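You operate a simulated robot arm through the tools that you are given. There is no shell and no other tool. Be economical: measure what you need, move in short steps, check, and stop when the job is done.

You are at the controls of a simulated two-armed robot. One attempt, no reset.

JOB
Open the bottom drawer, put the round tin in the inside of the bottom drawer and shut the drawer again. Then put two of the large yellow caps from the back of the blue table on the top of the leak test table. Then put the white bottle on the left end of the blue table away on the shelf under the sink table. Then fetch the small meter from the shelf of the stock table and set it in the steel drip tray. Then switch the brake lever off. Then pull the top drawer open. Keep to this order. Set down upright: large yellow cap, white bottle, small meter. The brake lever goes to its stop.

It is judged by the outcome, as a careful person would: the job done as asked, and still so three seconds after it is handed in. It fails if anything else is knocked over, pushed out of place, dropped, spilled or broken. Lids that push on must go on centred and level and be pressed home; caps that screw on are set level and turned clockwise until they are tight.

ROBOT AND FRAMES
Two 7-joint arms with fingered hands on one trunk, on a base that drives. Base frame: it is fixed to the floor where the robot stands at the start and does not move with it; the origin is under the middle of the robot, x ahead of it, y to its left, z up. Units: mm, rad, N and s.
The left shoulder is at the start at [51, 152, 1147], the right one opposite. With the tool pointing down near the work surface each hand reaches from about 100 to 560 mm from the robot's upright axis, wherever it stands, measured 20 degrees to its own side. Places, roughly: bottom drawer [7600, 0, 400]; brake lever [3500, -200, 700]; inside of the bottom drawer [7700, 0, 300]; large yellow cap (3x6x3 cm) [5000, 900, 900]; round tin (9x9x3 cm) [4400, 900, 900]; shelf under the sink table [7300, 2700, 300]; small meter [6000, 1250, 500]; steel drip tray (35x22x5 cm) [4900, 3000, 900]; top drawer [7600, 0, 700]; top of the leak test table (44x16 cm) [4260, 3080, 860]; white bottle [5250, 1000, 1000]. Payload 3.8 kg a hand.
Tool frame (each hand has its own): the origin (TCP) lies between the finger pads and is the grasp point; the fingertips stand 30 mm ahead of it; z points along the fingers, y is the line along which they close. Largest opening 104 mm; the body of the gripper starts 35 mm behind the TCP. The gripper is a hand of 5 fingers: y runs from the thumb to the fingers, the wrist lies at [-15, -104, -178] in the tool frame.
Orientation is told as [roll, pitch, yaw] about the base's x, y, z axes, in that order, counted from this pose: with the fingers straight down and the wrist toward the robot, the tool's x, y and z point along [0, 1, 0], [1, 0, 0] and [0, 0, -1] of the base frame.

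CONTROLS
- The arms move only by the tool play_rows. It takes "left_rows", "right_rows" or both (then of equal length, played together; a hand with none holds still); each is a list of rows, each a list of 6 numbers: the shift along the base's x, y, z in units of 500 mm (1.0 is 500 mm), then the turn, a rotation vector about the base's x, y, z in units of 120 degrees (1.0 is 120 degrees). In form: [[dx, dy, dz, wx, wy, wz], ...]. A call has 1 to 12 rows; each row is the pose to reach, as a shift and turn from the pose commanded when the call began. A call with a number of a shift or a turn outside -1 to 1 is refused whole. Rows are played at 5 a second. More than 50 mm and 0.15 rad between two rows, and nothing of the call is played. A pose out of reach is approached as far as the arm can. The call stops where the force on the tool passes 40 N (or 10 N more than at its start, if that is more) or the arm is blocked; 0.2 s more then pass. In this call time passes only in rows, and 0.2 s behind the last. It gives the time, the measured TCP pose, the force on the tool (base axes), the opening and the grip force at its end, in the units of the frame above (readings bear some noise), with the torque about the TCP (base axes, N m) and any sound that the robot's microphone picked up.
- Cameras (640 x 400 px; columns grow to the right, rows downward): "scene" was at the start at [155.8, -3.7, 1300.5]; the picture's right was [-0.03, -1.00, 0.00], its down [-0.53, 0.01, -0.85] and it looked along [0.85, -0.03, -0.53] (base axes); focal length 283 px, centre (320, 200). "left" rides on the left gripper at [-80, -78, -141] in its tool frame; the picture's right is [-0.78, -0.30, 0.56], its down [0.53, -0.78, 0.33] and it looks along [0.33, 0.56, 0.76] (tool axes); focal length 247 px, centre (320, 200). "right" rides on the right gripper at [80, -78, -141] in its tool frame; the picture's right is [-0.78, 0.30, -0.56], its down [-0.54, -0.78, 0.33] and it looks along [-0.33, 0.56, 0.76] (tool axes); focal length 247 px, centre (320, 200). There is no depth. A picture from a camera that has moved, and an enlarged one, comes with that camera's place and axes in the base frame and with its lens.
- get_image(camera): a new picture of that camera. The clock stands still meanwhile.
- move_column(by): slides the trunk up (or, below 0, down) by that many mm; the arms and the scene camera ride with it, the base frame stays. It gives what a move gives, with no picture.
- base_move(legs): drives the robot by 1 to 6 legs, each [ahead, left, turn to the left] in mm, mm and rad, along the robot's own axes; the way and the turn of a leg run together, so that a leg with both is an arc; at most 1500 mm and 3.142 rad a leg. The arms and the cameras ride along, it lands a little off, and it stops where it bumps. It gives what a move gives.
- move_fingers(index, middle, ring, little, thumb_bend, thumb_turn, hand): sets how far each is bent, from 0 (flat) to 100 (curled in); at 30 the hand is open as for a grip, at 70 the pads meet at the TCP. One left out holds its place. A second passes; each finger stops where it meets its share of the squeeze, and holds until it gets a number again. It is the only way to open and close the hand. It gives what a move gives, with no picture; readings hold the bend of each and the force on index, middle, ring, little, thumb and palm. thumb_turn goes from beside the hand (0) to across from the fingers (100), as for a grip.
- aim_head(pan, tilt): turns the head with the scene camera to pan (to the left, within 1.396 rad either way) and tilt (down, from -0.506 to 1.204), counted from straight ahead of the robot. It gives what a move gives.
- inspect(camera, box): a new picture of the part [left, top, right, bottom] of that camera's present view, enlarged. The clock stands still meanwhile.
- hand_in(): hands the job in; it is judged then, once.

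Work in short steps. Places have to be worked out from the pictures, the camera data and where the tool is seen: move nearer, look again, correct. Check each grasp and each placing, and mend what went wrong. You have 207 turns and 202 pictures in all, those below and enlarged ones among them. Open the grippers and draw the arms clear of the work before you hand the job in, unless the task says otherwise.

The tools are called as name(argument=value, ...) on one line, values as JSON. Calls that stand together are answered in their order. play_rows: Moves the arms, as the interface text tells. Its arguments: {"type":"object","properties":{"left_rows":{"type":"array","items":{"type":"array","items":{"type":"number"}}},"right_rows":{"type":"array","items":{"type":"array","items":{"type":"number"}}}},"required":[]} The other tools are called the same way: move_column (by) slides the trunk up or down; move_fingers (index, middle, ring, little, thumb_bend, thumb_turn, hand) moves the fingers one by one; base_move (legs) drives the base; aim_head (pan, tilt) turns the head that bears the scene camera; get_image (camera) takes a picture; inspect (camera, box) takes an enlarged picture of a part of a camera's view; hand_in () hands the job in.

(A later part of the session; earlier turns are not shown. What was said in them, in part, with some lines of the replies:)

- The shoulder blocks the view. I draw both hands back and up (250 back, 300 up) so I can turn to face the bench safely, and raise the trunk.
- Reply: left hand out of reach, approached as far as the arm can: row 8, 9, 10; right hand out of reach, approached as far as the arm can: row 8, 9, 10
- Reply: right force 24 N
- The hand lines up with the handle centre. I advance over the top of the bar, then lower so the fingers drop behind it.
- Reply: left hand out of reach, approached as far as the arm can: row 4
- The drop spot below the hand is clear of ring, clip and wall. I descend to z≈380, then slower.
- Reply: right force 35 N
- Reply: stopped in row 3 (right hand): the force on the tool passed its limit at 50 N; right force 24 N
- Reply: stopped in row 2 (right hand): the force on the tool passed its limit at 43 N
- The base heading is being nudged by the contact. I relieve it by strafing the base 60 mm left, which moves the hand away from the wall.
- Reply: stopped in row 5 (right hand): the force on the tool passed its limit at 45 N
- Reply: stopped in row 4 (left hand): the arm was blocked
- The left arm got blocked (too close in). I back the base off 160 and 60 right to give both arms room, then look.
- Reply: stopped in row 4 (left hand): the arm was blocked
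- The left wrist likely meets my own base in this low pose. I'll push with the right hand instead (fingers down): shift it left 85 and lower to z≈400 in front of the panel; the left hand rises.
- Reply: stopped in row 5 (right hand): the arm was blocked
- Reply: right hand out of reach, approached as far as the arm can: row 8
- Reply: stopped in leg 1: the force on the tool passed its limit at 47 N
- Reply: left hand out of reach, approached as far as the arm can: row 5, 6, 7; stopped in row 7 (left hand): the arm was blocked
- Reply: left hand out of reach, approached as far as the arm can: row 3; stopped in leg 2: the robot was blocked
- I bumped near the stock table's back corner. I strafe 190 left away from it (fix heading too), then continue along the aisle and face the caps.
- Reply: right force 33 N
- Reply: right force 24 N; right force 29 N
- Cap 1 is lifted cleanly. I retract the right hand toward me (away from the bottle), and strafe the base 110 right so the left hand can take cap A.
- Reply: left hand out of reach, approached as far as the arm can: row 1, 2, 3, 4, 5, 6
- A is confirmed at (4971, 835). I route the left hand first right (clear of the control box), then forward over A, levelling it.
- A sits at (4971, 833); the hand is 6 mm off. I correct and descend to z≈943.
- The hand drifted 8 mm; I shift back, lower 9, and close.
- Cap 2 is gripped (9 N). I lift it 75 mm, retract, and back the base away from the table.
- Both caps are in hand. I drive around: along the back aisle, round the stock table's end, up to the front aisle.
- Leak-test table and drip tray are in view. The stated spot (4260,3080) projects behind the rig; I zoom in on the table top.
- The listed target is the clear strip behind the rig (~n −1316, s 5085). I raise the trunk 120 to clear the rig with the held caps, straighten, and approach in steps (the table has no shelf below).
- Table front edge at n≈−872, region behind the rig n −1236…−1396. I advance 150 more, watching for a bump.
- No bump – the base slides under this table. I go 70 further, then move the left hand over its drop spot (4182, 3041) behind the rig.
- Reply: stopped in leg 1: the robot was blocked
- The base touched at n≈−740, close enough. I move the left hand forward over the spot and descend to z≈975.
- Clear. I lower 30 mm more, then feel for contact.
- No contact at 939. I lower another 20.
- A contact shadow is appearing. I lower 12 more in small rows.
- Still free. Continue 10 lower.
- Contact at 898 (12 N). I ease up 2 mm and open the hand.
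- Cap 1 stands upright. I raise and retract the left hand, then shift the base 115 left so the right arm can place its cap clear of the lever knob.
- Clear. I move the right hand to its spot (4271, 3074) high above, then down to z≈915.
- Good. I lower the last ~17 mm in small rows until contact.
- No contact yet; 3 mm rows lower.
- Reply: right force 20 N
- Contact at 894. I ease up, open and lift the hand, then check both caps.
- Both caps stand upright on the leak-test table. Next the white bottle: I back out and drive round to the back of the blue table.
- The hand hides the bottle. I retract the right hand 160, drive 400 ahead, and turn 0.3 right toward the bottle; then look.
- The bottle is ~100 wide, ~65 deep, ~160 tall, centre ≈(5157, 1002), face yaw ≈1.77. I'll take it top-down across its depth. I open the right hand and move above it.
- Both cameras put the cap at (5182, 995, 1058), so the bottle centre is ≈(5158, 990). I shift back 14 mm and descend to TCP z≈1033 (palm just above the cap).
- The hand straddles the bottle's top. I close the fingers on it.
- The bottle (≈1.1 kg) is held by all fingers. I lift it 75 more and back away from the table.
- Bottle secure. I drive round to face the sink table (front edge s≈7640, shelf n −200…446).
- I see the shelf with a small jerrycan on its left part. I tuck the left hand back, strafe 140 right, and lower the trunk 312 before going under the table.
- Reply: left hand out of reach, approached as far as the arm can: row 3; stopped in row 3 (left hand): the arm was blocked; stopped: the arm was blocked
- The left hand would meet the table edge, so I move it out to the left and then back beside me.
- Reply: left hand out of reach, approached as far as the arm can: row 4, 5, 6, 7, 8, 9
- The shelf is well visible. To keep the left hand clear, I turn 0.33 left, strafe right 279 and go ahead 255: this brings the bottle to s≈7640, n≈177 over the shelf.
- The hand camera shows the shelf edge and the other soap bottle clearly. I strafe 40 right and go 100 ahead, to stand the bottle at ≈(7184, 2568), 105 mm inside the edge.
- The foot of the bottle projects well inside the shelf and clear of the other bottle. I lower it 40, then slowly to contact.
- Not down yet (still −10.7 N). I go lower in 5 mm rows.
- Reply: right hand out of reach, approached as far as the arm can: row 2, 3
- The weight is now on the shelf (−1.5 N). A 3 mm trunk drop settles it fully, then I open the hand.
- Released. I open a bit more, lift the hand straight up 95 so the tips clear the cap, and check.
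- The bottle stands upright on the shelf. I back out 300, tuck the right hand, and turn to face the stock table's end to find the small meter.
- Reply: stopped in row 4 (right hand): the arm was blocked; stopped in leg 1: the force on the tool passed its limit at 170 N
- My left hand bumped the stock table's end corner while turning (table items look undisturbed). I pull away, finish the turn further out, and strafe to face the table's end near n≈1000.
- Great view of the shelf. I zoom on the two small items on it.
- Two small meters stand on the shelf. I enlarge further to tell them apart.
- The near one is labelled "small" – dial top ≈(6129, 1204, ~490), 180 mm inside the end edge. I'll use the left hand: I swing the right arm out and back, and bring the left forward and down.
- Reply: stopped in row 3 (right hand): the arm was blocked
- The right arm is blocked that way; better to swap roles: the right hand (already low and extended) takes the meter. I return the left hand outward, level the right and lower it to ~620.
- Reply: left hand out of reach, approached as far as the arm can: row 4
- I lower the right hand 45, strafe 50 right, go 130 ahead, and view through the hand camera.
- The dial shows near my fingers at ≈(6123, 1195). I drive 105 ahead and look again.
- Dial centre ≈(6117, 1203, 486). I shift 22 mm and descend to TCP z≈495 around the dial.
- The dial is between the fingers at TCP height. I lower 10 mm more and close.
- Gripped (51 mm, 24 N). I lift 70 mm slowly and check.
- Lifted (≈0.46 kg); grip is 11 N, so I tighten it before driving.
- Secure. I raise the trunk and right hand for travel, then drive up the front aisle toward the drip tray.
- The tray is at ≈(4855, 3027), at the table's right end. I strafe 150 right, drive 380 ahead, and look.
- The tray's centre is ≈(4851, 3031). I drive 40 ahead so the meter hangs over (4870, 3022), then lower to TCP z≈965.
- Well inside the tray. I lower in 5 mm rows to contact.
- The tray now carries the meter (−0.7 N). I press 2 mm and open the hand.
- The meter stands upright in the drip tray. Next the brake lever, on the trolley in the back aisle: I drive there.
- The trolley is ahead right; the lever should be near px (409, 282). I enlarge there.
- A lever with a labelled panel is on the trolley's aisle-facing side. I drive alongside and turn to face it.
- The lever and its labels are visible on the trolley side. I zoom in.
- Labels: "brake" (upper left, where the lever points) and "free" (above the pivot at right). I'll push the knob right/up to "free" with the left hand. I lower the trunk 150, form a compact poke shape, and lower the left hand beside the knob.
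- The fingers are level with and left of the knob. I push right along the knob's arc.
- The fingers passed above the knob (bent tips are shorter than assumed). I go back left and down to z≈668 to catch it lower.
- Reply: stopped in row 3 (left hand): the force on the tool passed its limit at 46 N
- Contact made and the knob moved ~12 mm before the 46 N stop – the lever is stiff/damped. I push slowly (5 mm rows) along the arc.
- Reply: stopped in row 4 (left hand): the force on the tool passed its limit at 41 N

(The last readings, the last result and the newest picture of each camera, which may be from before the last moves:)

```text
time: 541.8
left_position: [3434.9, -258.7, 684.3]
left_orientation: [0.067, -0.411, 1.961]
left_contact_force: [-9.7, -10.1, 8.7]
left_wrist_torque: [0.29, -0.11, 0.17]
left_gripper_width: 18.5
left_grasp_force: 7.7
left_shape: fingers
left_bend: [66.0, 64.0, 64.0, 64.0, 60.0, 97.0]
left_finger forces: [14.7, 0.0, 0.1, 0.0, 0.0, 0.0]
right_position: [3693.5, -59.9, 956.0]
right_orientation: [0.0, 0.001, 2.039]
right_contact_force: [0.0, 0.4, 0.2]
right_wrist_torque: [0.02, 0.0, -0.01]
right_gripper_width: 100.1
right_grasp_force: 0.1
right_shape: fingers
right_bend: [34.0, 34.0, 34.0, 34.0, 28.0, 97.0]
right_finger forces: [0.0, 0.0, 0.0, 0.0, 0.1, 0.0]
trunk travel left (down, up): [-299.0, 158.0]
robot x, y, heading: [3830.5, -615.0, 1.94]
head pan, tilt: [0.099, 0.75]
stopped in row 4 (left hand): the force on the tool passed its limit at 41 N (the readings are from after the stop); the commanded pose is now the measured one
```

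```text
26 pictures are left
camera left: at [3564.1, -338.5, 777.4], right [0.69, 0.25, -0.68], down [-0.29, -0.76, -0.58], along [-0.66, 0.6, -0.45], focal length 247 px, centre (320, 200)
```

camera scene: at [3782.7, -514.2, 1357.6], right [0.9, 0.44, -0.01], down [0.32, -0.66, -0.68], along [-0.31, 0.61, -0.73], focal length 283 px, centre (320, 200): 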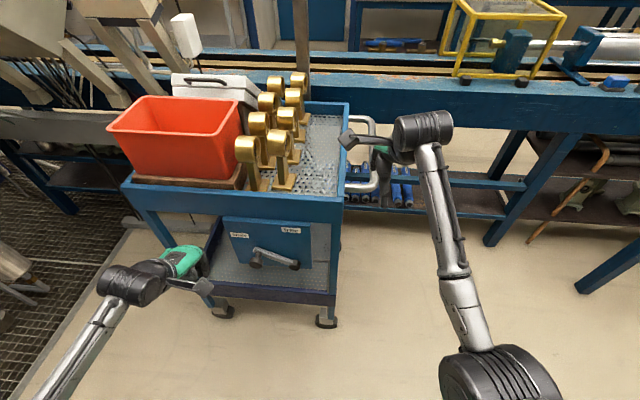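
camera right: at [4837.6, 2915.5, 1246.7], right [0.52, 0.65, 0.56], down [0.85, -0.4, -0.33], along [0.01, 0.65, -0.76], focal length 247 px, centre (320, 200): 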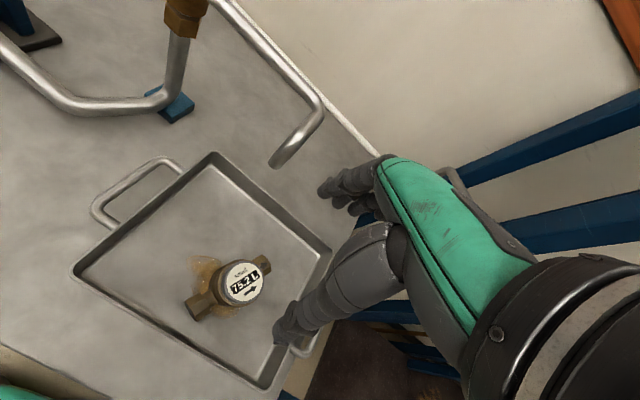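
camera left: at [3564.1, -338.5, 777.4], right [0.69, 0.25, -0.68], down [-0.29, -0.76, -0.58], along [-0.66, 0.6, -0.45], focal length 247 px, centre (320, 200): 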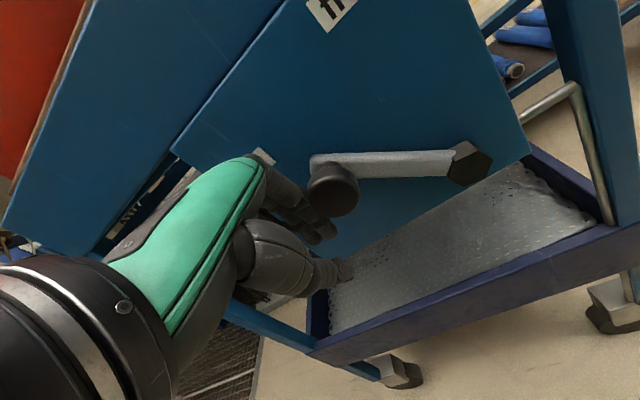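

It is rotating (now ~134° from 145°), stopping at the 41 N limit. The geometry improves as it turns; I keep pushing slowly, more upward.

play_rows(left_rows=[[0.006, 0.0023, 0.006, 0, 0, 0], [0.012, 0.0046, 0.012, 0, 0, 0], [0.018, 0.007, 0.018, 0, 0, 0], [0.024, 0.0093, 0.024, 0, 0, 0], [0.03, 0.0116, 0.029, 0, 0, 0], [0.036, 0.014, 0.034, 0, 0, 0], [0.042, 0.0163, 0.039, 0, 0, 0], [0.048, 0.0186, 0.043, 0, 0, 0], [0.054, 0.021, 0.047, 0, 0, 0], [0.06, 0.0233, 0.051, 0, 0, 0], [0.067, 0.026, 0.055, 0, 0, 0], [0.074, 0.0287, 0.058, 0, 0, 0]])

play_rows(left_rows=[[0.006, 0.0023, 0.005, 0, 0, 0], [0.012, 0.0046, 0.01, 0, 0, 0], [0.018, 0.007, 0.015, 0, 0, 0], [0.024, 0.0093, 0.02, 0, 0, 0], [0.03, 0.0116, 0.024, 0, 0, 0], [0.036, 0.014, 0.028, 0, 0, 0], [0.042, 0.0163, 0.032, 0, 0, 0], [0.048, 0.0186, 0.035, 0, 0, 0], [0.054, 0.021, 0.038, 0, 0, 0], [0.06, 0.0233, 0.041, 0, 0, 0], [0.067, 0.026, 0.043, 0, 0, 0], [0.074, 0.0287, 0.045, 0, 0, 0]])

get_image(camera="left")

```text
time: 544.4
left_position: [3467.5, -243.9, 712.5]
left_orientation: [0.087, -0.409, 1.949]
left_contact_force: [-0.1, -0.6, -0.1]
left_wrist_torque: [0.01, 0.02, -0.01]
left_gripper_width: 21.0
left_grasp_force: 0.0
left_shape: fingers
left_bend: [64.0, 64.0, 64.0, 64.0, 60.0, 97.0]
left_finger forces: [0.0, 0.0, 0.0, 0.0, 0.0, 0.1]
right_position: [3693.8, -58.3, 956.3]
right_orientation: [-0.001, 0.003, 2.038]
right_contact_force: [0.2, 0.2, -0.7]
right_wrist_torque: [0.03, 0.02, 0.03]
right_gripper_width: 100.1
right_grasp_force: 0.0
right_shape: fingers
right_bend: [34.0, 34.0, 34.0, 34.0, 28.0, 97.0]
right_finger forces: [0.0, 0.0, 0.0, 0.0, 0.0, 0.1]
trunk travel left (down, up): [-299.0, 158.0]
robot x, y, heading: [3831.0, -613.7, 1.936]
head pan, tilt: [0.099, 0.75]
```

```text
time: 546.8
left_position: [3458.9, -242.5, 735.6]
left_orientation: [0.217, -0.415, 1.866]
left_contact_force: [0.0, -0.1, -0.7]
left_wrist_torque: [-0.01, -0.01, 0.01]
left_gripper_width: 21.1
left_grasp_force: 0.1
left_shape: fingers
left_bend: [64.0, 64.0, 64.0, 64.0, 60.0, 97.0]
left_finger forces: [0.0, 0.1, 0.0, 0.0, 0.0, 0.0]
right_position: [3694.6, -59.2, 956.9]
right_orientation: [0.0, 0.001, 2.04]
right_contact_force: [-0.8, -0.2, -0.1]
right_wrist_torque: [0.0, 0.0, 0.02]
right_gripper_width: 99.9
right_grasp_force: 0.0
right_shape: fingers
right_bend: [34.0, 34.0, 34.0, 34.0, 28.0, 97.0]
right_finger forces: [0.1, 0.0, 0.0, 0.0, 0.0, 0.0]
trunk travel left (down, up): [-299.0, 158.0]
robot x, y, heading: [3827.0, -617.3, 1.938]
head pan, tilt: [0.099, 0.75]
stopped in row 12 (left hand): the arm was blocked; the commanded pose is now the measured one
```

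```text
25 pictures are left
camera left: at [3596.1, -325.4, 813.6], right [0.61, 0.2, -0.77], down [-0.39, -0.77, -0.51], along [-0.7, 0.6, -0.39], focal length 247 px, centre (320, 200)
```

left: 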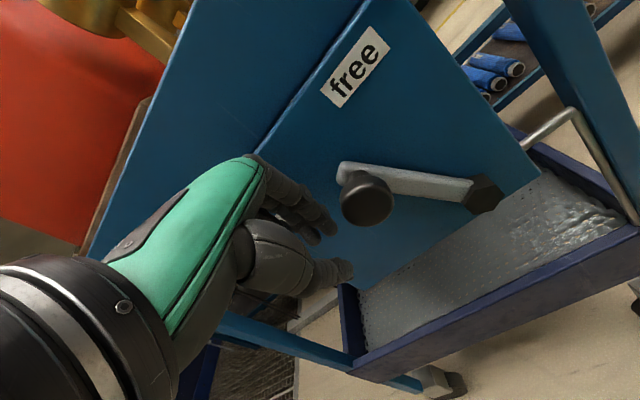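

The lever is now at ~111°. My arm reached a wrist limit going right, so I use the base: strafe 60 mm right to push on.

base_move(legs=[[0, -60, 0]])

get_image(camera="left")

```text
time: 547.8
left_position: [3512.2, -222.0, 734.5]
left_orientation: [0.213, -0.416, 1.866]
left_contact_force: [0.2, 0.2, 0.0]
left_wrist_torque: [-0.04, 0.03, -0.03]
left_gripper_width: 21.5
left_grasp_force: 0.1
left_shape: fingers
left_bend: [64.0, 64.0, 64.0, 64.0, 60.0, 97.0]
left_finger forces: [0.0, 0.0, 0.1, 0.1, 0.0, 0.0]
right_position: [3748.4, -38.4, 956.4]
right_orientation: [0.0, -0.001, 2.038]
right_contact_force: [-0.1, 0.5, -0.2]
right_wrist_torque: [0.01, 0.0, 0.02]
right_gripper_width: 100.3
right_grasp_force: 0.0
right_shape: fingers
right_bend: [34.0, 34.0, 34.0, 34.0, 28.0, 97.0]
right_finger forces: [0.1, 0.0, 0.0, 0.0, 0.0, 0.0]
trunk travel left (down, up): [-299.0, 158.0]
robot x, y, heading: [3881.7, -593.9, 1.935]
head pan, tilt: [0.099, 0.75]
```

```text
24 pictures are left
camera left: at [3650.3, -304.5, 813.6], right [0.61, 0.2, -0.77], down [-0.38, -0.77, -0.51], along [-0.69, 0.6, -0.39], focal length 247 px, centre (320, 200)
```

left: 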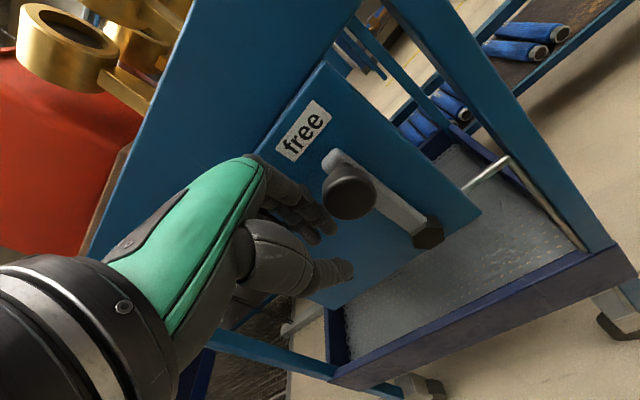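

The lever now points up toward "free" (~82°). I continue another 60 mm to find its stop.

base_move(legs=[[0, -60, 0]])

get_image(camera="left")

```text
time: 548.7
left_position: [3534.4, -214.7, 735.8]
left_orientation: [0.232, -0.414, 1.876]
left_contact_force: [-0.8, -0.5, 0.5]
left_wrist_torque: [-0.02, 0.0, 0.03]
left_gripper_width: 21.0
left_grasp_force: 0.0
left_shape: fingers
left_bend: [64.0, 64.0, 64.0, 64.0, 60.0, 97.0]
left_finger forces: [0.0, 0.0, 0.0, 0.0, 0.0, 0.1]
right_position: [3780.8, -25.9, 956.2]
right_orientation: [0.0, 0.0, 2.047]
right_contact_force: [1.1, 0.0, 0.3]
right_wrist_torque: [0.06, 0.01, 0.02]
right_gripper_width: 99.8
right_grasp_force: 0.0
right_shape: fingers
right_bend: [34.0, 34.0, 34.0, 34.0, 28.0, 97.0]
right_finger forces: [0.1, 0.0, 0.0, 0.0, 0.0, 0.0]
trunk travel left (down, up): [-299.0, 158.0]
robot x, y, heading: [3919.3, -579.2, 1.938]
head pan, tilt: [0.099, 0.75]
stopped in leg 1: the force on the tool passed its limit at 46 N (the readings are from after the stop); the commanded pose is now the measured one
```

```text
23 pictures are left
camera left: at [3675.8, -294.3, 812.7], right [0.59, 0.21, -0.78], down [-0.38, -0.78, -0.5], along [-0.71, 0.59, -0.38], focal length 247 px, centre (320, 200)
```

left: 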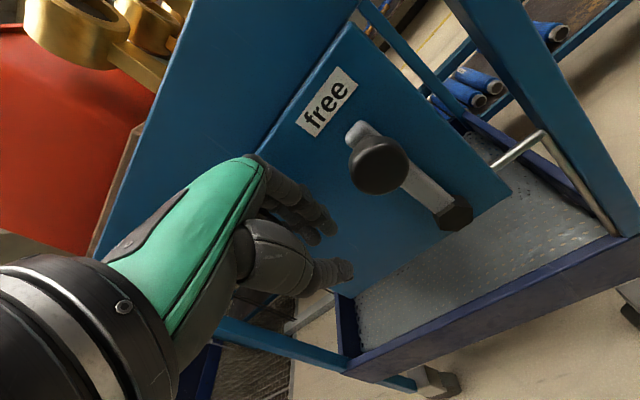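

The lever went well past vertical (~60°) and stopped at 46 N. I push once more to confirm it's at its stop.

base_move(legs=[[0, -40, 0]])

get_image(camera="left")

```text
time: 549.6
left_position: [3571.4, -199.1, 735.9]
left_orientation: [0.228, -0.416, 1.874]
left_contact_force: [-0.2, 0.6, -0.6]
left_wrist_torque: [0.0, -0.01, 0.0]
left_gripper_width: 21.1
left_grasp_force: 0.1
left_shape: fingers
left_bend: [64.0, 64.0, 64.0, 64.0, 60.0, 97.0]
left_finger forces: [0.0, 0.2, 0.0, 0.0, 0.0, 0.0]
right_position: [3817.0, -11.4, 955.4]
right_orientation: [0.0, -0.001, 2.045]
right_contact_force: [0.0, 0.2, -0.5]
right_wrist_torque: [-0.01, -0.01, -0.02]
right_gripper_width: 100.1
right_grasp_force: 0.1
right_shape: fingers
right_bend: [34.0, 34.0, 34.0, 34.0, 28.0, 97.0]
right_finger forces: [0.0, 0.0, 0.0, 0.1, 0.0, 0.0]
trunk travel left (down, up): [-299.0, 158.0]
robot x, y, heading: [3955.5, -560.6, 1.942]
head pan, tilt: [0.099, 0.75]
```

```text
22 pictures are left
camera left: at [3713.1, -279.8, 812.8], right [0.59, 0.21, -0.78], down [-0.38, -0.78, -0.5], along [-0.71, 0.59, -0.38], focal length 247 px, centre (320, 200)
```

left: 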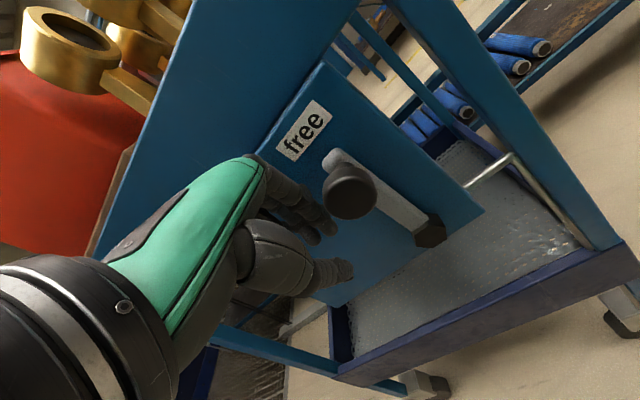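

The hand view matches the previous one although I moved: so the lever was already at its stop (pointing at "free"), and the now-free trolley rolled ~70 mm along. I'll push it back. First a scene view.

get_image(camera="scene")

```text
21 pictures are left
camera scene: at [3906.5, -467.4, 1357.6], right [0.89, 0.45, -0.01], down [0.33, -0.65, -0.68], along [-0.31, 0.61, -0.73], focal length 283 px, centre (320, 200)
```

scene: 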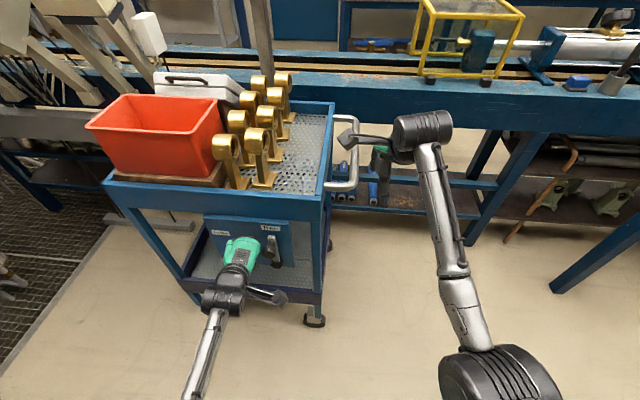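

The trolley moved ~75 mm. I pull the left hand clear, close the right hand compactly and lower it beside the trolley's right front post to push it back.

move_fingers(hand="right", index=64, middle=64, ring=64, little=64, thumb_bend=60)

play_rows(left_rows=[[0.014, -0.034, 0, 0, 0, 0], [0.028, -0.068, 0, 0, 0, 0], [0.042, -0.102, 0, 0, 0, 0], [0.056, -0.136, 0, 0, 0, 0], [0.066, -0.168, 0, 0, 0, 0]], right_rows=[[0, 0, -0.075, 0, 0, 0], [0, 0, -0.15, 0, 0, 0], [0, 0, -0.225, 0, 0, 0], [0, 0, -0.3, 0, 0, 0], [0, 0, -0.37, 0, 0, 0]])

get_image(camera="right")

```text
time: 550.6
left_position: [3573.1, -198.9, 735.6]
left_orientation: [0.23, -0.414, 1.877]
left_contact_force: [-0.4, 0.3, 0.4]
left_wrist_torque: [-0.04, 0.0, -0.04]
left_gripper_width: 21.1
left_grasp_force: 0.1
left_shape: fingers
left_bend: [64.0, 64.0, 64.0, 64.0, 60.0, 97.0]
left_finger forces: [0.1, 0.0, 0.0, 0.0, 0.0, 0.0]
right_position: [3816.5, -10.2, 956.1]
right_orientation: [0.001, 0.001, 2.044]
right_contact_force: [0.0, -0.1, 0.0]
right_wrist_torque: [-0.01, -0.01, 0.02]
right_gripper_width: 21.8
right_grasp_force: 0.0
right_shape: fingers
right_bend: [64.0, 64.0, 64.0, 64.0, 60.0, 97.0]
right_finger forces: [0.0, 0.0, 0.0, 0.1, 0.0, 0.0]
trunk travel left (down, up): [-299.0, 158.0]
robot x, y, heading: [3958.2, -567.2, 1.945]
head pan, tilt: [0.099, 0.75]
```

```text
time: 551.8
left_position: [3607.9, -281.7, 736.5]
left_orientation: [0.232, -0.415, 1.877]
left_contact_force: [0.5, 0.1, -0.4]
left_wrist_torque: [-0.02, -0.02, -0.03]
left_gripper_width: 20.9
left_grasp_force: 0.1
left_shape: fingers
left_bend: [64.0, 64.0, 64.0, 64.0, 60.0, 97.0]
left_finger forces: [0.1, 0.0, 0.1, 0.1, 0.0, 0.1]
right_position: [3817.4, -12.0, 771.0]
right_orientation: [-0.001, 0.001, 2.047]
right_contact_force: [-0.1, -0.4, 0.4]
right_wrist_torque: [0.0, 0.01, 0.0]
right_gripper_width: 21.5
right_grasp_force: 0.0
right_shape: fingers
right_bend: [64.0, 64.0, 64.0, 64.0, 60.0, 97.0]
right_finger forces: [0.0, 0.0, 0.0, 0.1, 0.0, 0.1]
trunk travel left (down, up): [-299.0, 158.0]
robot x, y, heading: [3955.6, -568.4, 1.942]
head pan, tilt: [0.099, 0.75]
```

```text
20 pictures are left
camera right: at [3781.4, -118.7, 911.0], right [0.56, 0.62, 0.56], down [0.83, -0.45, -0.33], along [0.04, 0.65, -0.76], focal length 247 px, centre (320, 200)
```

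right: 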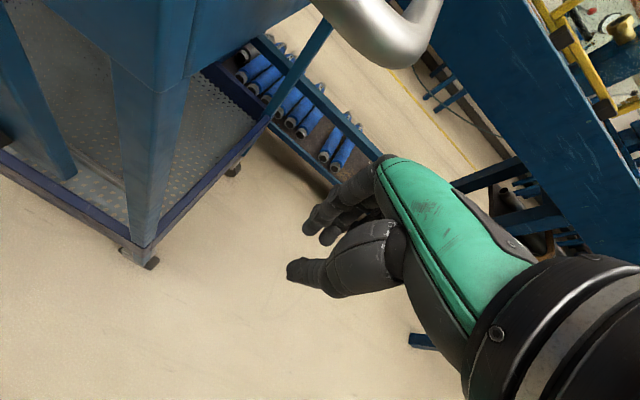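

The post is ~75 mm left of the fingers. I strafe 110 left and read the result.

base_move(legs=[[0, 110, 0]])

get_image(camera="left")

```text
time: 553.0
left_position: [3502.9, -322.8, 736.1]
left_orientation: [0.229, -0.416, 1.878]
left_contact_force: [0.0, 0.2, -0.4]
left_wrist_torque: [-0.01, -0.02, 0.02]
left_gripper_width: 20.8
left_grasp_force: 0.0
left_shape: fingers
left_bend: [64.0, 64.0, 64.0, 64.0, 60.0, 97.0]
left_finger forces: [0.0, 0.1, 0.0, 0.1, 0.0, 0.0]
right_position: [3711.9, -54.4, 771.6]
right_orientation: [0.0, 0.0, 2.048]
right_contact_force: [-0.2, -0.3, 0.1]
right_wrist_torque: [0.02, -0.02, 0.0]
right_gripper_width: 21.3
right_grasp_force: 0.0
right_shape: fingers
right_bend: [64.0, 64.0, 64.0, 64.0, 60.0, 97.0]
right_finger forces: [0.0, 0.0, 0.0, 0.1, 0.0, 0.0]
trunk travel left (down, up): [-299.0, 158.0]
robot x, y, heading: [3853.0, -599.7, 1.943]
head pan, tilt: [0.099, 0.75]
```

```text
19 pictures are left
camera left: at [3642.3, -403.3, 813.3], right [0.59, 0.21, -0.78], down [-0.38, -0.78, -0.5], along [-0.71, 0.59, -0.38], focal length 247 px, centre (320, 200)
```

left: 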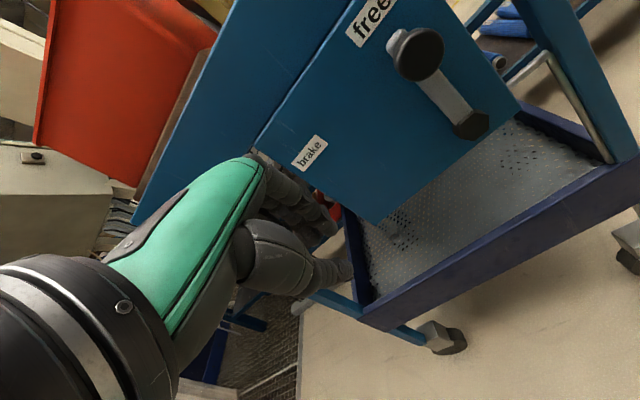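

Contact reached; the pivot is still ~60 mm from its original place. I push another 55 left.

base_move(legs=[[0, 55, 0]])

get_image(camera="left")

```text
time: 553.9
left_position: [3479.0, -331.5, 736.8]
left_orientation: [0.228, -0.417, 1.873]
left_contact_force: [-1.6, -0.2, -0.4]
left_wrist_torque: [-0.01, 0.01, 0.0]
left_gripper_width: 20.9
left_grasp_force: 0.1
left_shape: fingers
left_bend: [64.0, 64.0, 64.0, 64.0, 60.0, 97.0]
left_finger forces: [0.0, 0.0, 0.0, 0.1, 0.0, 0.0]
right_position: [3697.7, -56.5, 769.9]
right_orientation: [-0.011, -0.001, 2.03]
right_contact_force: [-0.2, -0.1, 0.2]
right_wrist_torque: [0.0, 0.01, 0.01]
right_gripper_width: 21.3
right_grasp_force: 0.0
right_shape: fingers
right_bend: [64.0, 64.0, 64.0, 64.0, 60.0, 97.0]
right_finger forces: [0.0, 0.0, 0.0, 0.0, 0.0, 0.0]
trunk travel left (down, up): [-299.0, 158.0]
robot x, y, heading: [3824.5, -619.9, 1.936]
head pan, tilt: [0.099, 0.75]
stopped in leg 1: the force on the tool passed its limit at 47 N (the readings are from after the stop); the commanded pose is now the measured one
```

```text
18 pictures are left
camera left: at [3618.4, -412.2, 813.8], right [0.6, 0.21, -0.78], down [-0.38, -0.78, -0.5], along [-0.71, 0.59, -0.38], focal length 247 px, centre (320, 200)
```

left: 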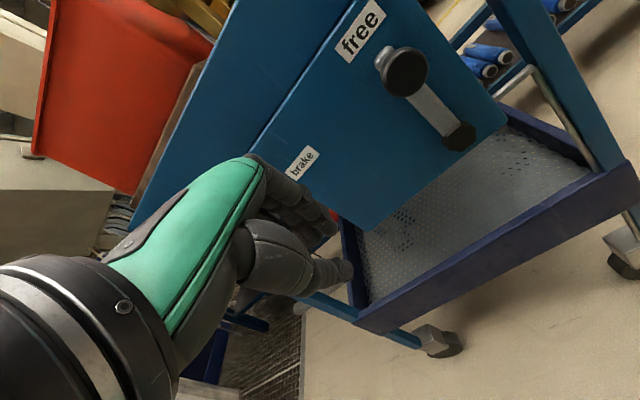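

The trolley is ~19 mm from its original place now. A slow 44 mm arm push (≈27 mm gap) brings it home.

play_rows(right_rows=[[-0.007, -0.0027, 0, 0, 0, 0], [-0.014, -0.0054, 0, 0, 0, 0], [-0.021, -0.008, 0, 0, 0, 0], [-0.028, -0.011, 0, 0, 0, 0], [-0.035, -0.0136, 0, 0, 0, 0], [-0.042, -0.0163, 0, 0, 0, 0], [-0.049, -0.019, 0, 0, 0, 0], [-0.056, -0.0218, 0, 0, 0, 0], [-0.063, -0.0245, 0, 0, 0, 0], [-0.07, -0.0272, 0, 0, 0, 0], [-0.077, -0.03, 0, 0, 0, 0], [-0.084, -0.0327, 0, 0, 0, 0]])

get_image(camera="left")

```text
time: 556.5
left_position: [3478.8, -331.5, 735.8]
left_orientation: [0.228, -0.415, 1.874]
left_contact_force: [-0.6, 0.7, -0.6]
left_wrist_torque: [0.01, -0.03, 0.01]
left_gripper_width: 20.9
left_grasp_force: 0.2
left_shape: fingers
left_bend: [64.0, 64.0, 64.0, 64.0, 60.0, 97.0]
left_finger forces: [0.1, 0.0, 0.0, 0.0, 0.0, 0.0]
right_position: [3653.7, -74.4, 770.1]
right_orientation: [-0.008, 0.001, 2.031]
right_contact_force: [0.6, 0.8, 0.2]
right_wrist_torque: [-0.03, 0.06, -0.05]
right_gripper_width: 21.2
right_grasp_force: 0.7
right_shape: fingers
right_bend: [64.0, 64.0, 64.0, 64.0, 60.0, 97.0]
right_finger forces: [0.0, 0.1, 0.0, 0.0, 0.0, 1.0]
trunk travel left (down, up): [-299.0, 158.0]
robot x, y, heading: [3830.1, -616.1, 1.941]
head pan, tilt: [0.099, 0.75]
```

```text
17 pictures are left
camera left: at [3617.7, -412.1, 813.6], right [0.59, 0.21, -0.78], down [-0.38, -0.78, -0.5], along [-0.71, 0.59, -0.38], focal length 247 px, centre (320, 200)
```

left: 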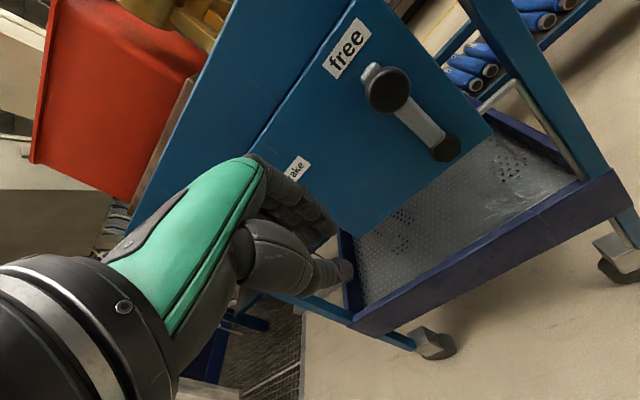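

The pivot is back at its original spot (3524, −166), lever upright at "free". Now the top drawer: I back off, turn, and drive along the aisle to the cabinet.

base_move(legs=[[-120, 0, 0], [0, 0, -1.57], [0, 200, 0], [1200, 0, 0], [1200, 0, 0], [1150, 0, 0]])

base_move(legs=[[0, 0, -1.57]])

aim_head(pan=0.15, tilt=0.6)

get_image(camera="scene")

```text
time: 579.5
left_position: [7302.3, 1254.6, 736.9]
left_orientation: [0.228, -0.417, 0.368]
left_contact_force: [-0.7, -0.3, 0.9]
left_wrist_torque: [-0.01, -0.01, 0.03]
left_gripper_width: 21.1
left_grasp_force: 0.0
left_shape: fingers
left_bend: [64.0, 64.0, 64.0, 64.0, 60.0, 97.0]
left_finger forces: [0.0, 0.1, 0.0, 0.1, 0.0, 0.0]
right_position: [7570.6, 1095.4, 770.0]
right_orientation: [-0.009, 0.004, 0.523]
right_contact_force: [-15.1, -6.7, -3.4]
right_wrist_torque: [0.04, 0.03, -0.22]
right_gripper_width: 21.3
right_grasp_force: 7.9
right_shape: fingers
right_bend: [64.0, 69.0, 67.0, 64.0, 60.0, 97.0]
right_finger forces: [0.0, 9.9, 6.4, 0.0, 0.0, 0.0]
trunk travel left (down, up): [-299.0, 158.0]
robot x, y, heading: [7037.2, 892.7, 0.432]
head pan, tilt: [0.099, 0.75]
```

```text
time: 583.8
left_position: [7405.1, 625.1, 736.8]
left_orientation: [0.228, -0.416, -1.213]
left_contact_force: [-0.1, -0.1, -0.4]
left_wrist_torque: [0.0, 0.03, -0.01]
left_gripper_width: 21.2
left_grasp_force: 0.0
left_shape: fingers
left_bend: [64.0, 64.0, 64.0, 64.0, 60.0, 97.0]
left_finger forces: [0.0, 0.1, 0.0, 0.0, 0.0, 0.0]
right_position: [7242.7, 359.1, 769.0]
right_orientation: [-0.008, 0.006, -1.055]
right_contact_force: [0.5, 0.0, 0.8]
right_wrist_torque: [-0.02, -0.01, -0.01]
right_gripper_width: 21.4
right_grasp_force: 0.1
right_shape: fingers
right_bend: [64.0, 64.0, 64.0, 64.0, 60.0, 97.0]
right_finger forces: [0.0, 0.1, 0.0, 0.1, 0.0, 0.1]
trunk travel left (down, up): [-299.0, 158.0]
robot x, y, heading: [7040.2, 891.3, -1.152]
head pan, tilt: [0.099, 0.75]
```

```text
time: 584.5
left_position: [7403.3, 624.7, 736.5]
left_orientation: [0.229, -0.414, -1.214]
left_contact_force: [0.2, -0.3, 0.3]
left_wrist_torque: [0.01, 0.0, -0.02]
left_gripper_width: 21.2
left_grasp_force: 0.0
left_shape: fingers
left_bend: [64.0, 64.0, 64.0, 64.0, 60.0, 97.0]
left_finger forces: [0.0, 0.0, 0.0, 0.0, 0.1, 0.0]
right_position: [7241.1, 359.5, 769.7]
right_orientation: [-0.008, 0.006, -1.055]
right_contact_force: [-0.5, -1.1, 0.0]
right_wrist_torque: [-0.01, 0.04, 0.0]
right_gripper_width: 21.3
right_grasp_force: 0.0
right_shape: fingers
right_bend: [64.0, 64.0, 64.0, 64.0, 60.0, 97.0]
right_finger forces: [0.1, 0.1, 0.0, 0.0, 0.0, 0.0]
trunk travel left (down, up): [-299.0, 158.0]
robot x, y, heading: [7040.4, 891.6, -1.148]
head pan, tilt: [0.15, 0.6]
```

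```text
16 pictures are left
camera scene: at [7101.3, 788.9, 1370.1], right [-0.84, -0.54, -0.01], down [-0.33, 0.52, -0.79], along [0.43, -0.66, -0.62], focal length 283 px, centre (320, 200)
```

scene: 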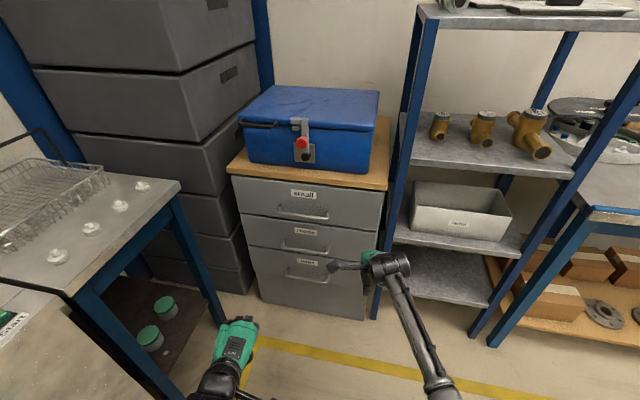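

Top handle ≈(7553, 202, 733). I straighten my heading, pull the right hand back, level the left hand to pitch −0.7 and pre-shape its fingers as a hook.

base_move(legs=[[0, 0, -0.05]])

move_fingers(hand="left", index=56, middle=56, ring=56, little=56, thumb_bend=12)

play_rows(left_rows=[[0, 0, 0.01, -0.04, 0.014, 0], [0, 0, 0.02, -0.083, 0.028, 0], [0, 0, 0.03, -0.125, 0.042, 0], [0, 0, 0.04, -0.166, 0.055, 0]], right_rows=[[-0.036, 0.09, 0, 0, 0, 0], [-0.072, 0.18, 0, 0, 0, 0], [-0.108, 0.27, 0, 0, 0, 0], [-0.144, 0.36, 0, 0, 0, 0]])

base_move(legs=[[220, 0, 0]])

get_image(camera="left")

```text
time: 585.3
left_position: [7391.3, 608.3, 737.2]
left_orientation: [0.229, -0.415, -1.263]
left_contact_force: [-0.8, 0.6, 1.1]
left_wrist_torque: [0.03, 0.0, -0.02]
left_gripper_width: 21.2
left_grasp_force: 0.1
left_shape: fingers
left_bend: [64.0, 64.0, 64.0, 64.0, 60.0, 97.0]
left_finger forces: [0.0, 0.1, 0.1, 0.0, 0.0, 0.0]
right_position: [7214.9, 349.2, 769.3]
right_orientation: [-0.01, 0.005, -1.106]
right_contact_force: [0.1, 0.6, -0.6]
right_wrist_torque: [-0.02, 0.04, 0.0]
right_gripper_width: 21.5
right_grasp_force: 0.0
right_shape: fingers
right_bend: [64.0, 64.0, 64.0, 64.0, 60.0, 97.0]
right_finger forces: [0.0, 0.0, 0.0, 0.0, 0.0, 0.1]
trunk travel left (down, up): [-299.0, 158.0]
robot x, y, heading: [7043.4, 890.2, -1.193]
head pan, tilt: [0.15, 0.6]
```

```text
time: 586.3
left_position: [7390.9, 607.2, 736.3]
left_orientation: [0.227, -0.417, -1.263]
left_contact_force: [0.0, 0.2, 0.8]
left_wrist_torque: [0.05, -0.01, -0.02]
left_gripper_width: 84.1
left_grasp_force: 0.0
left_shape: fingers
left_bend: [56.0, 56.0, 56.0, 56.0, 12.0, 97.0]
left_finger forces: [0.0, 0.0, 0.0, 0.0, 0.0, 0.0]
right_position: [7215.5, 350.0, 770.0]
right_orientation: [-0.009, 0.005, -1.107]
right_contact_force: [-0.1, -0.3, 0.1]
right_wrist_torque: [0.01, -0.01, -0.03]
right_gripper_width: 21.5
right_grasp_force: 0.2
right_shape: fingers
right_bend: [64.0, 64.0, 64.0, 64.0, 60.0, 97.0]
right_finger forces: [0.0, 0.1, 0.0, 0.0, 0.0, 0.1]
trunk travel left (down, up): [-299.0, 158.0]
robot x, y, heading: [7037.4, 891.9, -1.198]
head pan, tilt: [0.15, 0.6]
```

```text
time: 587.4
left_position: [7391.9, 606.3, 756.1]
left_orientation: [-0.05, -0.698, -1.116]
left_contact_force: [-0.2, -0.3, 0.0]
left_wrist_torque: [0.02, -0.02, -0.01]
left_gripper_width: 84.5
left_grasp_force: 0.2
left_shape: fingers
left_bend: [56.0, 56.0, 56.0, 56.0, 12.0, 97.0]
left_finger forces: [0.0, 0.0, 0.0, 0.0, 0.0, 0.0]
right_position: [7156.5, 459.6, 828.6]
right_orientation: [-0.053, -0.157, -1.11]
right_contact_force: [0.6, -0.5, -0.1]
right_wrist_torque: [0.03, -0.01, -0.01]
right_gripper_width: 21.4
right_grasp_force: 0.0
right_shape: fingers
right_bend: [64.0, 64.0, 64.0, 64.0, 60.0, 98.0]
right_finger forces: [0.0, 0.1, 0.1, 0.0, 0.0, 0.0]
trunk travel left (down, up): [-299.0, 158.0]
robot x, y, heading: [7042.2, 891.4, -1.194]
head pan, tilt: [0.15, 0.6]
stopped in row 4 (right hand): the arm was blocked; the commanded pose is now the measured one
```

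```text
time: 589.1
left_position: [7472.0, 404.5, 757.1]
left_orientation: [-0.049, -0.7, -1.11]
left_contact_force: [0.4, -0.4, 0.2]
left_wrist_torque: [-0.02, 0.0, 0.01]
left_gripper_width: 84.1
left_grasp_force: 0.1
left_shape: fingers
left_bend: [56.0, 56.0, 56.0, 56.0, 12.0, 97.0]
left_finger forces: [0.0, 0.0, 0.0, 0.1, 0.1, 0.0]
right_position: [7237.2, 256.6, 828.7]
right_orientation: [-0.053, -0.158, -1.107]
right_contact_force: [-0.3, 0.7, 0.2]
right_wrist_torque: [-0.02, 0.02, 0.03]
right_gripper_width: 21.3
right_grasp_force: 0.0
right_shape: fingers
right_bend: [64.0, 64.0, 64.0, 64.0, 60.0, 98.0]
right_finger forces: [0.1, 0.0, 0.0, 0.0, 0.1, 0.0]
trunk travel left (down, up): [-299.0, 158.0]
robot x, y, heading: [7123.1, 689.0, -1.193]
head pan, tilt: [0.15, 0.6]
```

```text
15 pictures are left
camera left: at [7338.3, 509.9, 817.0], right [-0.67, -0.45, -0.59], down [0.3, 0.56, -0.77], along [0.68, -0.7, -0.24], focal length 247 px, centre (320, 200)
```

left: 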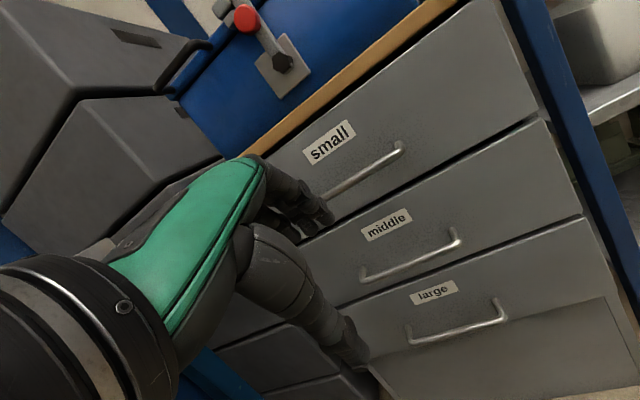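

The left hand is lined up 218 mm in front of the top handle. I advance over the bar, then lower the fingers behind it.

play_rows(left_rows=[[0.0326, -0.0839, 0.01, 0, 0, 0], [0.0652, -0.1678, 0.01, 0, 0, 0], [0.0977, -0.2516, 0.01, 0, 0, 0], [0.1267, -0.3262, 0.01, 0, 0, 0], [0.1412, -0.3635, 0.01, 0, 0, 0], [0.1412, -0.3635, -0.02, 0, 0, 0], [0.1412, -0.3635, -0.046, 0, 0, 0]])

get_image(camera="left")

```text
time: 590.7
left_position: [7542.2, 223.0, 732.2]
left_orientation: [-0.048, -0.698, -1.109]
left_contact_force: [0.0, -0.1, -0.7]
left_wrist_torque: [0.02, -0.04, -0.03]
left_gripper_width: 84.2
left_grasp_force: 0.1
left_shape: fingers
left_bend: [56.0, 56.0, 56.0, 56.0, 12.0, 97.0]
left_finger forces: [0.0, 0.0, 0.0, 0.0, 0.0, 0.0]
right_position: [7236.9, 255.1, 827.8]
right_orientation: [-0.052, -0.156, -1.106]
right_contact_force: [0.3, -0.5, 1.1]
right_wrist_torque: [0.01, -0.02, -0.03]
right_gripper_width: 21.2
right_grasp_force: 0.0
right_shape: fingers
right_bend: [64.0, 64.0, 64.0, 64.0, 60.0, 98.0]
right_finger forces: [0.1, 0.0, 0.1, 0.0, 0.0, 0.0]
trunk travel left (down, up): [-299.0, 158.0]
robot x, y, heading: [7119.2, 689.4, -1.19]
head pan, tilt: [0.15, 0.6]
```

```text
14 pictures are left
camera left: at [7409.2, 328.0, 793.2], right [-0.67, -0.45, -0.59], down [0.3, 0.56, -0.77], along [0.68, -0.7, -0.24], focal length 247 px, centre (320, 200)
```

left: 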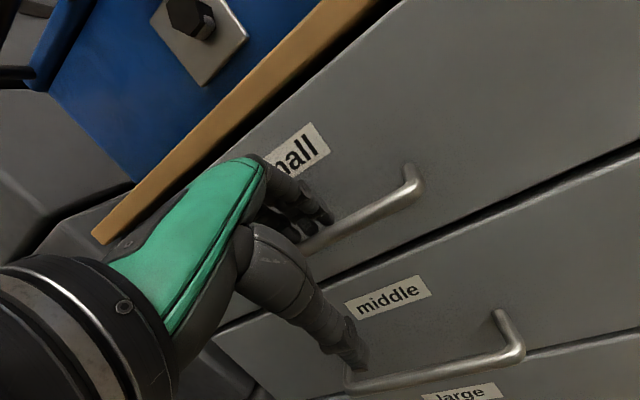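

The bar passes right through the grasp point. I close the hand on it.

move_fingers(hand="left", index=80, middle=80, ring=80, little=80, thumb_bend=65)

get_image(camera="left")

```text
time: 591.7
left_position: [7542.9, 223.9, 732.4]
left_orientation: [-0.046, -0.697, -1.11]
left_contact_force: [4.4, 1.5, 2.8]
left_wrist_torque: [0.01, -0.59, -0.23]
left_gripper_width: 13.7
left_grasp_force: 22.7
left_shape: fingers
left_bend: [80.0, 79.0, 79.0, 80.0, 55.0, 97.0]
left_finger forces: [2.1, 11.7, 5.7, 10.6, 14.4, 0.1]
right_position: [7237.6, 256.1, 829.1]
right_orientation: [-0.053, -0.158, -1.104]
right_contact_force: [-0.3, 0.3, -0.2]
right_wrist_torque: [-0.02, 0.01, 0.02]
right_gripper_width: 21.1
right_grasp_force: 0.0
right_shape: fingers
right_bend: [64.0, 64.0, 64.0, 64.0, 60.0, 98.0]
right_finger forces: [0.0, 0.1, 0.0, 0.0, 0.1, 0.0]
trunk travel left (down, up): [-299.0, 158.0]
robot x, y, heading: [7119.6, 686.7, -1.196]
head pan, tilt: [0.15, 0.6]
```

```text
13 pictures are left
camera left: at [7409.5, 328.6, 793.3], right [-0.67, -0.45, -0.59], down [0.3, 0.56, -0.77], along [0.68, -0.7, -0.24], focal length 247 px, centre (320, 200)
```

left: 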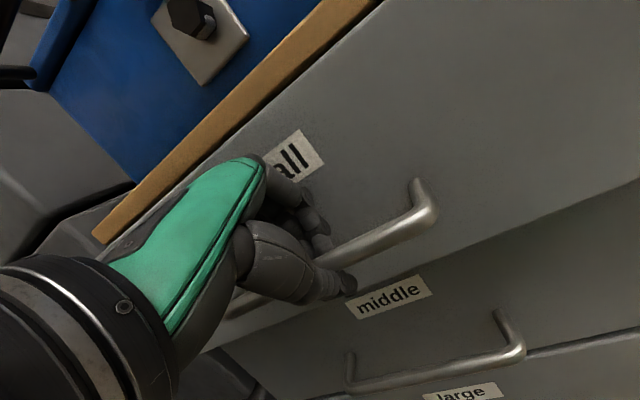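

Gripped (23 N). I pull the top drawer by backing the base 280.

base_move(legs=[[-150, 0, 0], [-140, 0, 0]])

get_image(camera="scene")

```text
time: 594.0
left_position: [7437.6, 492.1, 732.8]
left_orientation: [-0.05, -0.698, -1.113]
left_contact_force: [14.2, 5.1, -1.6]
left_wrist_torque: [-0.01, -0.54, -0.45]
left_gripper_width: 13.5
left_grasp_force: 17.5
left_shape: fingers
left_bend: [80.0, 79.0, 79.0, 79.0, 56.0, 100.0]
left_finger forces: [2.3, 6.6, 5.6, 6.5, 14.2, 0.0]
right_position: [7130.3, 525.2, 827.8]
right_orientation: [-0.054, -0.157, -1.108]
right_contact_force: [-0.2, 0.4, 0.9]
right_wrist_torque: [-0.05, -0.01, -0.01]
right_gripper_width: 21.2
right_grasp_force: 0.0
right_shape: fingers
right_bend: [64.0, 64.0, 64.0, 64.0, 60.0, 98.0]
right_finger forces: [0.0, 0.0, 0.1, 0.0, 0.0, 0.0]
trunk travel left (down, up): [-299.0, 158.0]
robot x, y, heading: [7016.6, 955.8, -1.194]
head pan, tilt: [0.15, 0.6]
```

```text
12 pictures are left
camera scene: at [7071.7, 852.8, 1370.1], right [-0.87, -0.5, -0.01], down [-0.3, 0.54, -0.79], along [0.4, -0.68, -0.62], focal length 283 px, centre (320, 200)
```

scene: 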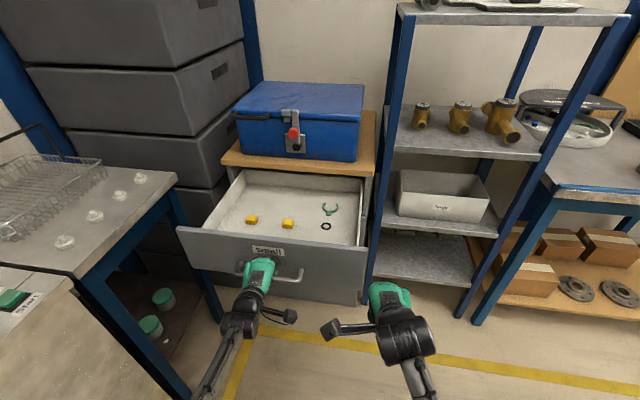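

The top drawer is open ~290 mm. I pull a little further toward its full travel, then release and lift the hand off.

base_move(legs=[[-70, 0, 0]])

move_fingers(hand="left", index=54, middle=54, ring=54, little=54, thumb_bend=8)

play_rows(left_rows=[[0, 0, 0.04, 0, 0, 0], [0, 0, 0.09, 0, 0, 0], [-0.005, 0.012, 0.14, 0, 0, 0], [-0.03, 0.08, 0.16, 0, 0, 0], [-0.06, 0.15, 0.17, 0, 0, 0], [-0.085, 0.22, 0.18, 0, 0, 0]])

get_image(camera="scene")

```text
time: 594.9
left_position: [7425.4, 516.1, 742.0]
left_orientation: [-0.05, -0.719, -1.111]
left_contact_force: [0.8, 0.4, -0.1]
left_wrist_torque: [0.0, 0.0, -0.01]
left_gripper_width: 5.0
left_grasp_force: 0.1
left_shape: fingers
left_bend: [80.0, 80.0, 80.0, 80.0, 62.0, 97.0]
left_finger forces: [0.0, 0.0, 0.1, 0.0, 0.0, 0.1]
right_position: [7116.7, 553.4, 828.6]
right_orientation: [-0.053, -0.159, -1.107]
right_contact_force: [-0.1, -0.4, 0.5]
right_wrist_torque: [0.02, 0.02, -0.01]
right_gripper_width: 21.1
right_grasp_force: 0.1
right_shape: fingers
right_bend: [64.0, 64.0, 64.0, 64.0, 60.0, 98.0]
right_finger forces: [0.0, 0.0, 0.0, 0.0, 0.0, 0.0]
trunk travel left (down, up): [-299.0, 158.0]
robot x, y, heading: [7004.8, 989.2, -1.2]
head pan, tilt: [0.15, 0.6]
stopped in leg 1: the force on the tool passed its limit at 45 N (the readings are from after the stop); the commanded pose is now the measured one
```

```text
time: 595.9
left_position: [7427.3, 517.5, 742.2]
left_orientation: [-0.05, -0.719, -1.11]
left_contact_force: [0.5, 0.9, 0.1]
left_wrist_torque: [0.01, -0.02, 0.02]
left_gripper_width: 89.0
left_grasp_force: 0.1
left_shape: fingers
left_bend: [54.0, 54.0, 54.0, 54.0, 8.0, 97.0]
left_finger forces: [0.0, 0.0, 0.0, 0.0, 0.1, 0.0]
right_position: [7117.3, 554.1, 827.7]
right_orientation: [-0.052, -0.157, -1.109]
right_contact_force: [-0.4, -1.0, -0.2]
right_wrist_torque: [-0.01, -0.05, 0.02]
right_gripper_width: 21.1
right_grasp_force: 0.1
right_shape: fingers
right_bend: [64.0, 64.0, 64.0, 64.0, 60.0, 98.0]
right_finger forces: [0.0, 0.0, 0.1, 0.1, 0.0, 0.0]
trunk travel left (down, up): [-299.0, 158.0]
robot x, y, heading: [7002.6, 987.8, -1.195]
head pan, tilt: [0.15, 0.6]
```

```text
time: 597.3
left_position: [7384.4, 626.9, 830.8]
left_orientation: [-0.052, -0.719, -1.109]
left_contact_force: [0.1, 0.9, -0.7]
left_wrist_torque: [-0.02, 0.02, -0.02]
left_gripper_width: 89.1
left_grasp_force: 0.0
left_shape: fingers
left_bend: [54.0, 54.0, 54.0, 54.0, 8.0, 97.0]
left_finger forces: [0.0, 0.0, 0.0, 0.0, 0.1, 0.1]
right_position: [7117.2, 555.2, 829.9]
right_orientation: [-0.053, -0.16, -1.109]
right_contact_force: [0.7, 0.7, -0.4]
right_wrist_torque: [-0.01, 0.0, 0.01]
right_gripper_width: 21.2
right_grasp_force: 0.0
right_shape: fingers
right_bend: [64.0, 64.0, 64.0, 64.0, 60.0, 98.0]
right_finger forces: [0.0, 0.0, 0.0, 0.0, 0.1, 0.0]
trunk travel left (down, up): [-299.0, 158.0]
robot x, y, heading: [7004.2, 986.5, -1.197]
head pan, tilt: [0.15, 0.6]
```

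```text
11 pictures are left
camera scene: at [7057.3, 883.3, 1370.3], right [-0.87, -0.5, -0.01], down [-0.3, 0.54, -0.79], along [0.4, -0.68, -0.62], focal length 283 px, centre (320, 200)
```

scene: 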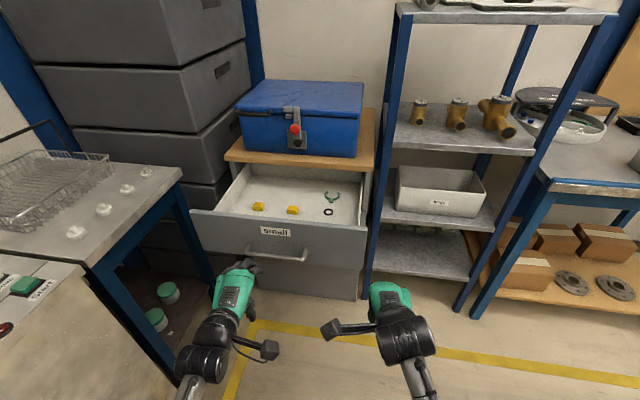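

The drawer reached its end stop (45 N) and stays fully open. I open both hands and back away, then take a last look.

move_fingers(hand="right", index=30, middle=30, ring=30, little=30, thumb_bend=30)

move_fingers(hand="left", index=30, middle=30, ring=30, little=30, thumb_bend=30)

base_move(legs=[[-450, 0, 0]])

get_image(camera="scene")

```text
time: 598.3
left_position: [7383.6, 626.5, 829.5]
left_orientation: [-0.047, -0.715, -1.111]
left_contact_force: [-0.8, 0.2, -0.7]
left_wrist_torque: [0.0, 0.02, 0.03]
left_gripper_width: 89.1
left_grasp_force: 0.0
left_shape: fingers
left_bend: [54.0, 54.0, 54.0, 54.0, 8.0, 97.0]
left_finger forces: [0.1, 0.1, 0.1, 0.1, 0.0, 0.0]
right_position: [7117.5, 556.2, 828.0]
right_orientation: [-0.052, -0.158, -1.109]
right_contact_force: [0.8, 0.3, -0.3]
right_wrist_torque: [-0.02, 0.0, 0.0]
right_gripper_width: 102.9
right_grasp_force: 0.1
right_shape: fingers
right_bend: [30.0, 30.0, 30.0, 30.0, 30.0, 98.0]
right_finger forces: [0.0, 0.0, 0.0, 0.0, 0.1, 0.0]
trunk travel left (down, up): [-299.0, 158.0]
robot x, y, heading: [7000.7, 987.0, -1.203]
head pan, tilt: [0.15, 0.6]
```

```text
time: 599.3
left_position: [7384.1, 625.2, 830.5]
left_orientation: [-0.049, -0.716, -1.111]
left_contact_force: [-0.3, -0.3, 0.6]
left_wrist_torque: [-0.02, -0.01, 0.01]
left_gripper_width: 103.2
left_grasp_force: 0.0
left_shape: fingers
left_bend: [30.0, 30.0, 30.0, 30.0, 30.0, 97.0]
left_finger forces: [0.0, 0.1, 0.0, 0.0, 0.0, 0.1]
right_position: [7118.0, 554.3, 828.3]
right_orientation: [-0.052, -0.159, -1.107]
right_contact_force: [0.3, -0.3, -0.3]
right_wrist_torque: [0.01, -0.04, 0.02]
right_gripper_width: 102.6
right_grasp_force: 0.0
right_shape: fingers
right_bend: [30.0, 30.0, 30.0, 30.0, 30.0, 98.0]
right_finger forces: [0.0, 0.0, 0.0, 0.0, 0.0, 0.0]
trunk travel left (down, up): [-299.0, 158.0]
robot x, y, heading: [7000.9, 985.6, -1.193]
head pan, tilt: [0.15, 0.6]
```

```text
time: 602.0
left_position: [7219.0, 1039.4, 829.5]
left_orientation: [-0.048, -0.717, -1.121]
left_contact_force: [-0.5, -0.5, 0.5]
left_wrist_torque: [0.01, 0.0, -0.01]
left_gripper_width: 103.6
left_grasp_force: 0.0
left_shape: fingers
left_bend: [30.0, 30.0, 30.0, 30.0, 30.0, 97.0]
left_finger forces: [0.1, 0.0, 0.0, 0.1, 0.0, 0.1]
right_position: [6952.1, 970.3, 828.4]
right_orientation: [-0.051, -0.159, -1.119]
right_contact_force: [0.1, -1.0, 0.3]
right_wrist_torque: [0.0, -0.02, 0.01]
right_gripper_width: 102.9
right_grasp_force: 0.0
right_shape: fingers
right_bend: [30.0, 30.0, 30.0, 30.0, 30.0, 98.0]
right_finger forces: [0.0, 0.1, 0.1, 0.1, 0.0, 0.0]
trunk travel left (down, up): [-299.0, 158.0]
robot x, y, heading: [6841.9, 1404.7, -1.202]
head pan, tilt: [0.15, 0.6]
```

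```text
10 pictures are left
camera scene: at [6895.6, 1298.2, 1370.1], right [-0.87, -0.49, -0.01], down [-0.3, 0.54, -0.79], along [0.39, -0.68, -0.62], focal length 283 px, centre (320, 200)
```

scene: 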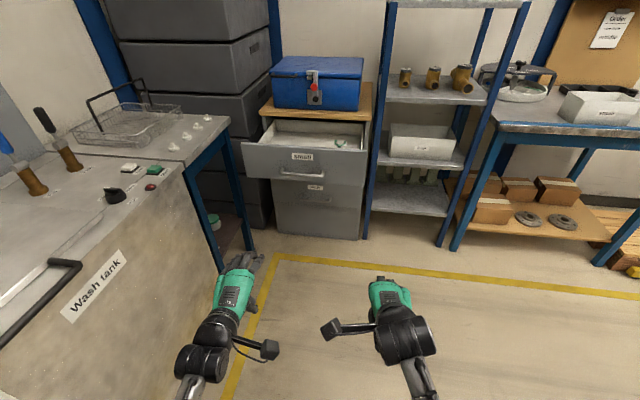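

The top drawer is fully open, the lower ones are shut, both hands are open and clear. I hand in.

hand_in()

```text
The job is handed in.
```

I did all six steps in the order you gave and handed the job in, with two things not fully certain.

- **Brake lever:** it points straight up at "free". I judged that to be its stop because a further 46 N push moved the trolley instead of the lever, but I did not test it separately.
- **Trolley:** once the brake was off, that push rolled the trolley about 70 mm. I pushed it back to its original spot by camera measurement.

I also bumped things while driving. My left hand hit the end corner of the stock table at 170 N, and the base touched that table and the leak test table. My right hand brushed something near the sink side. Nothing looked knocked over or shifted in the pictures I took afterwards.
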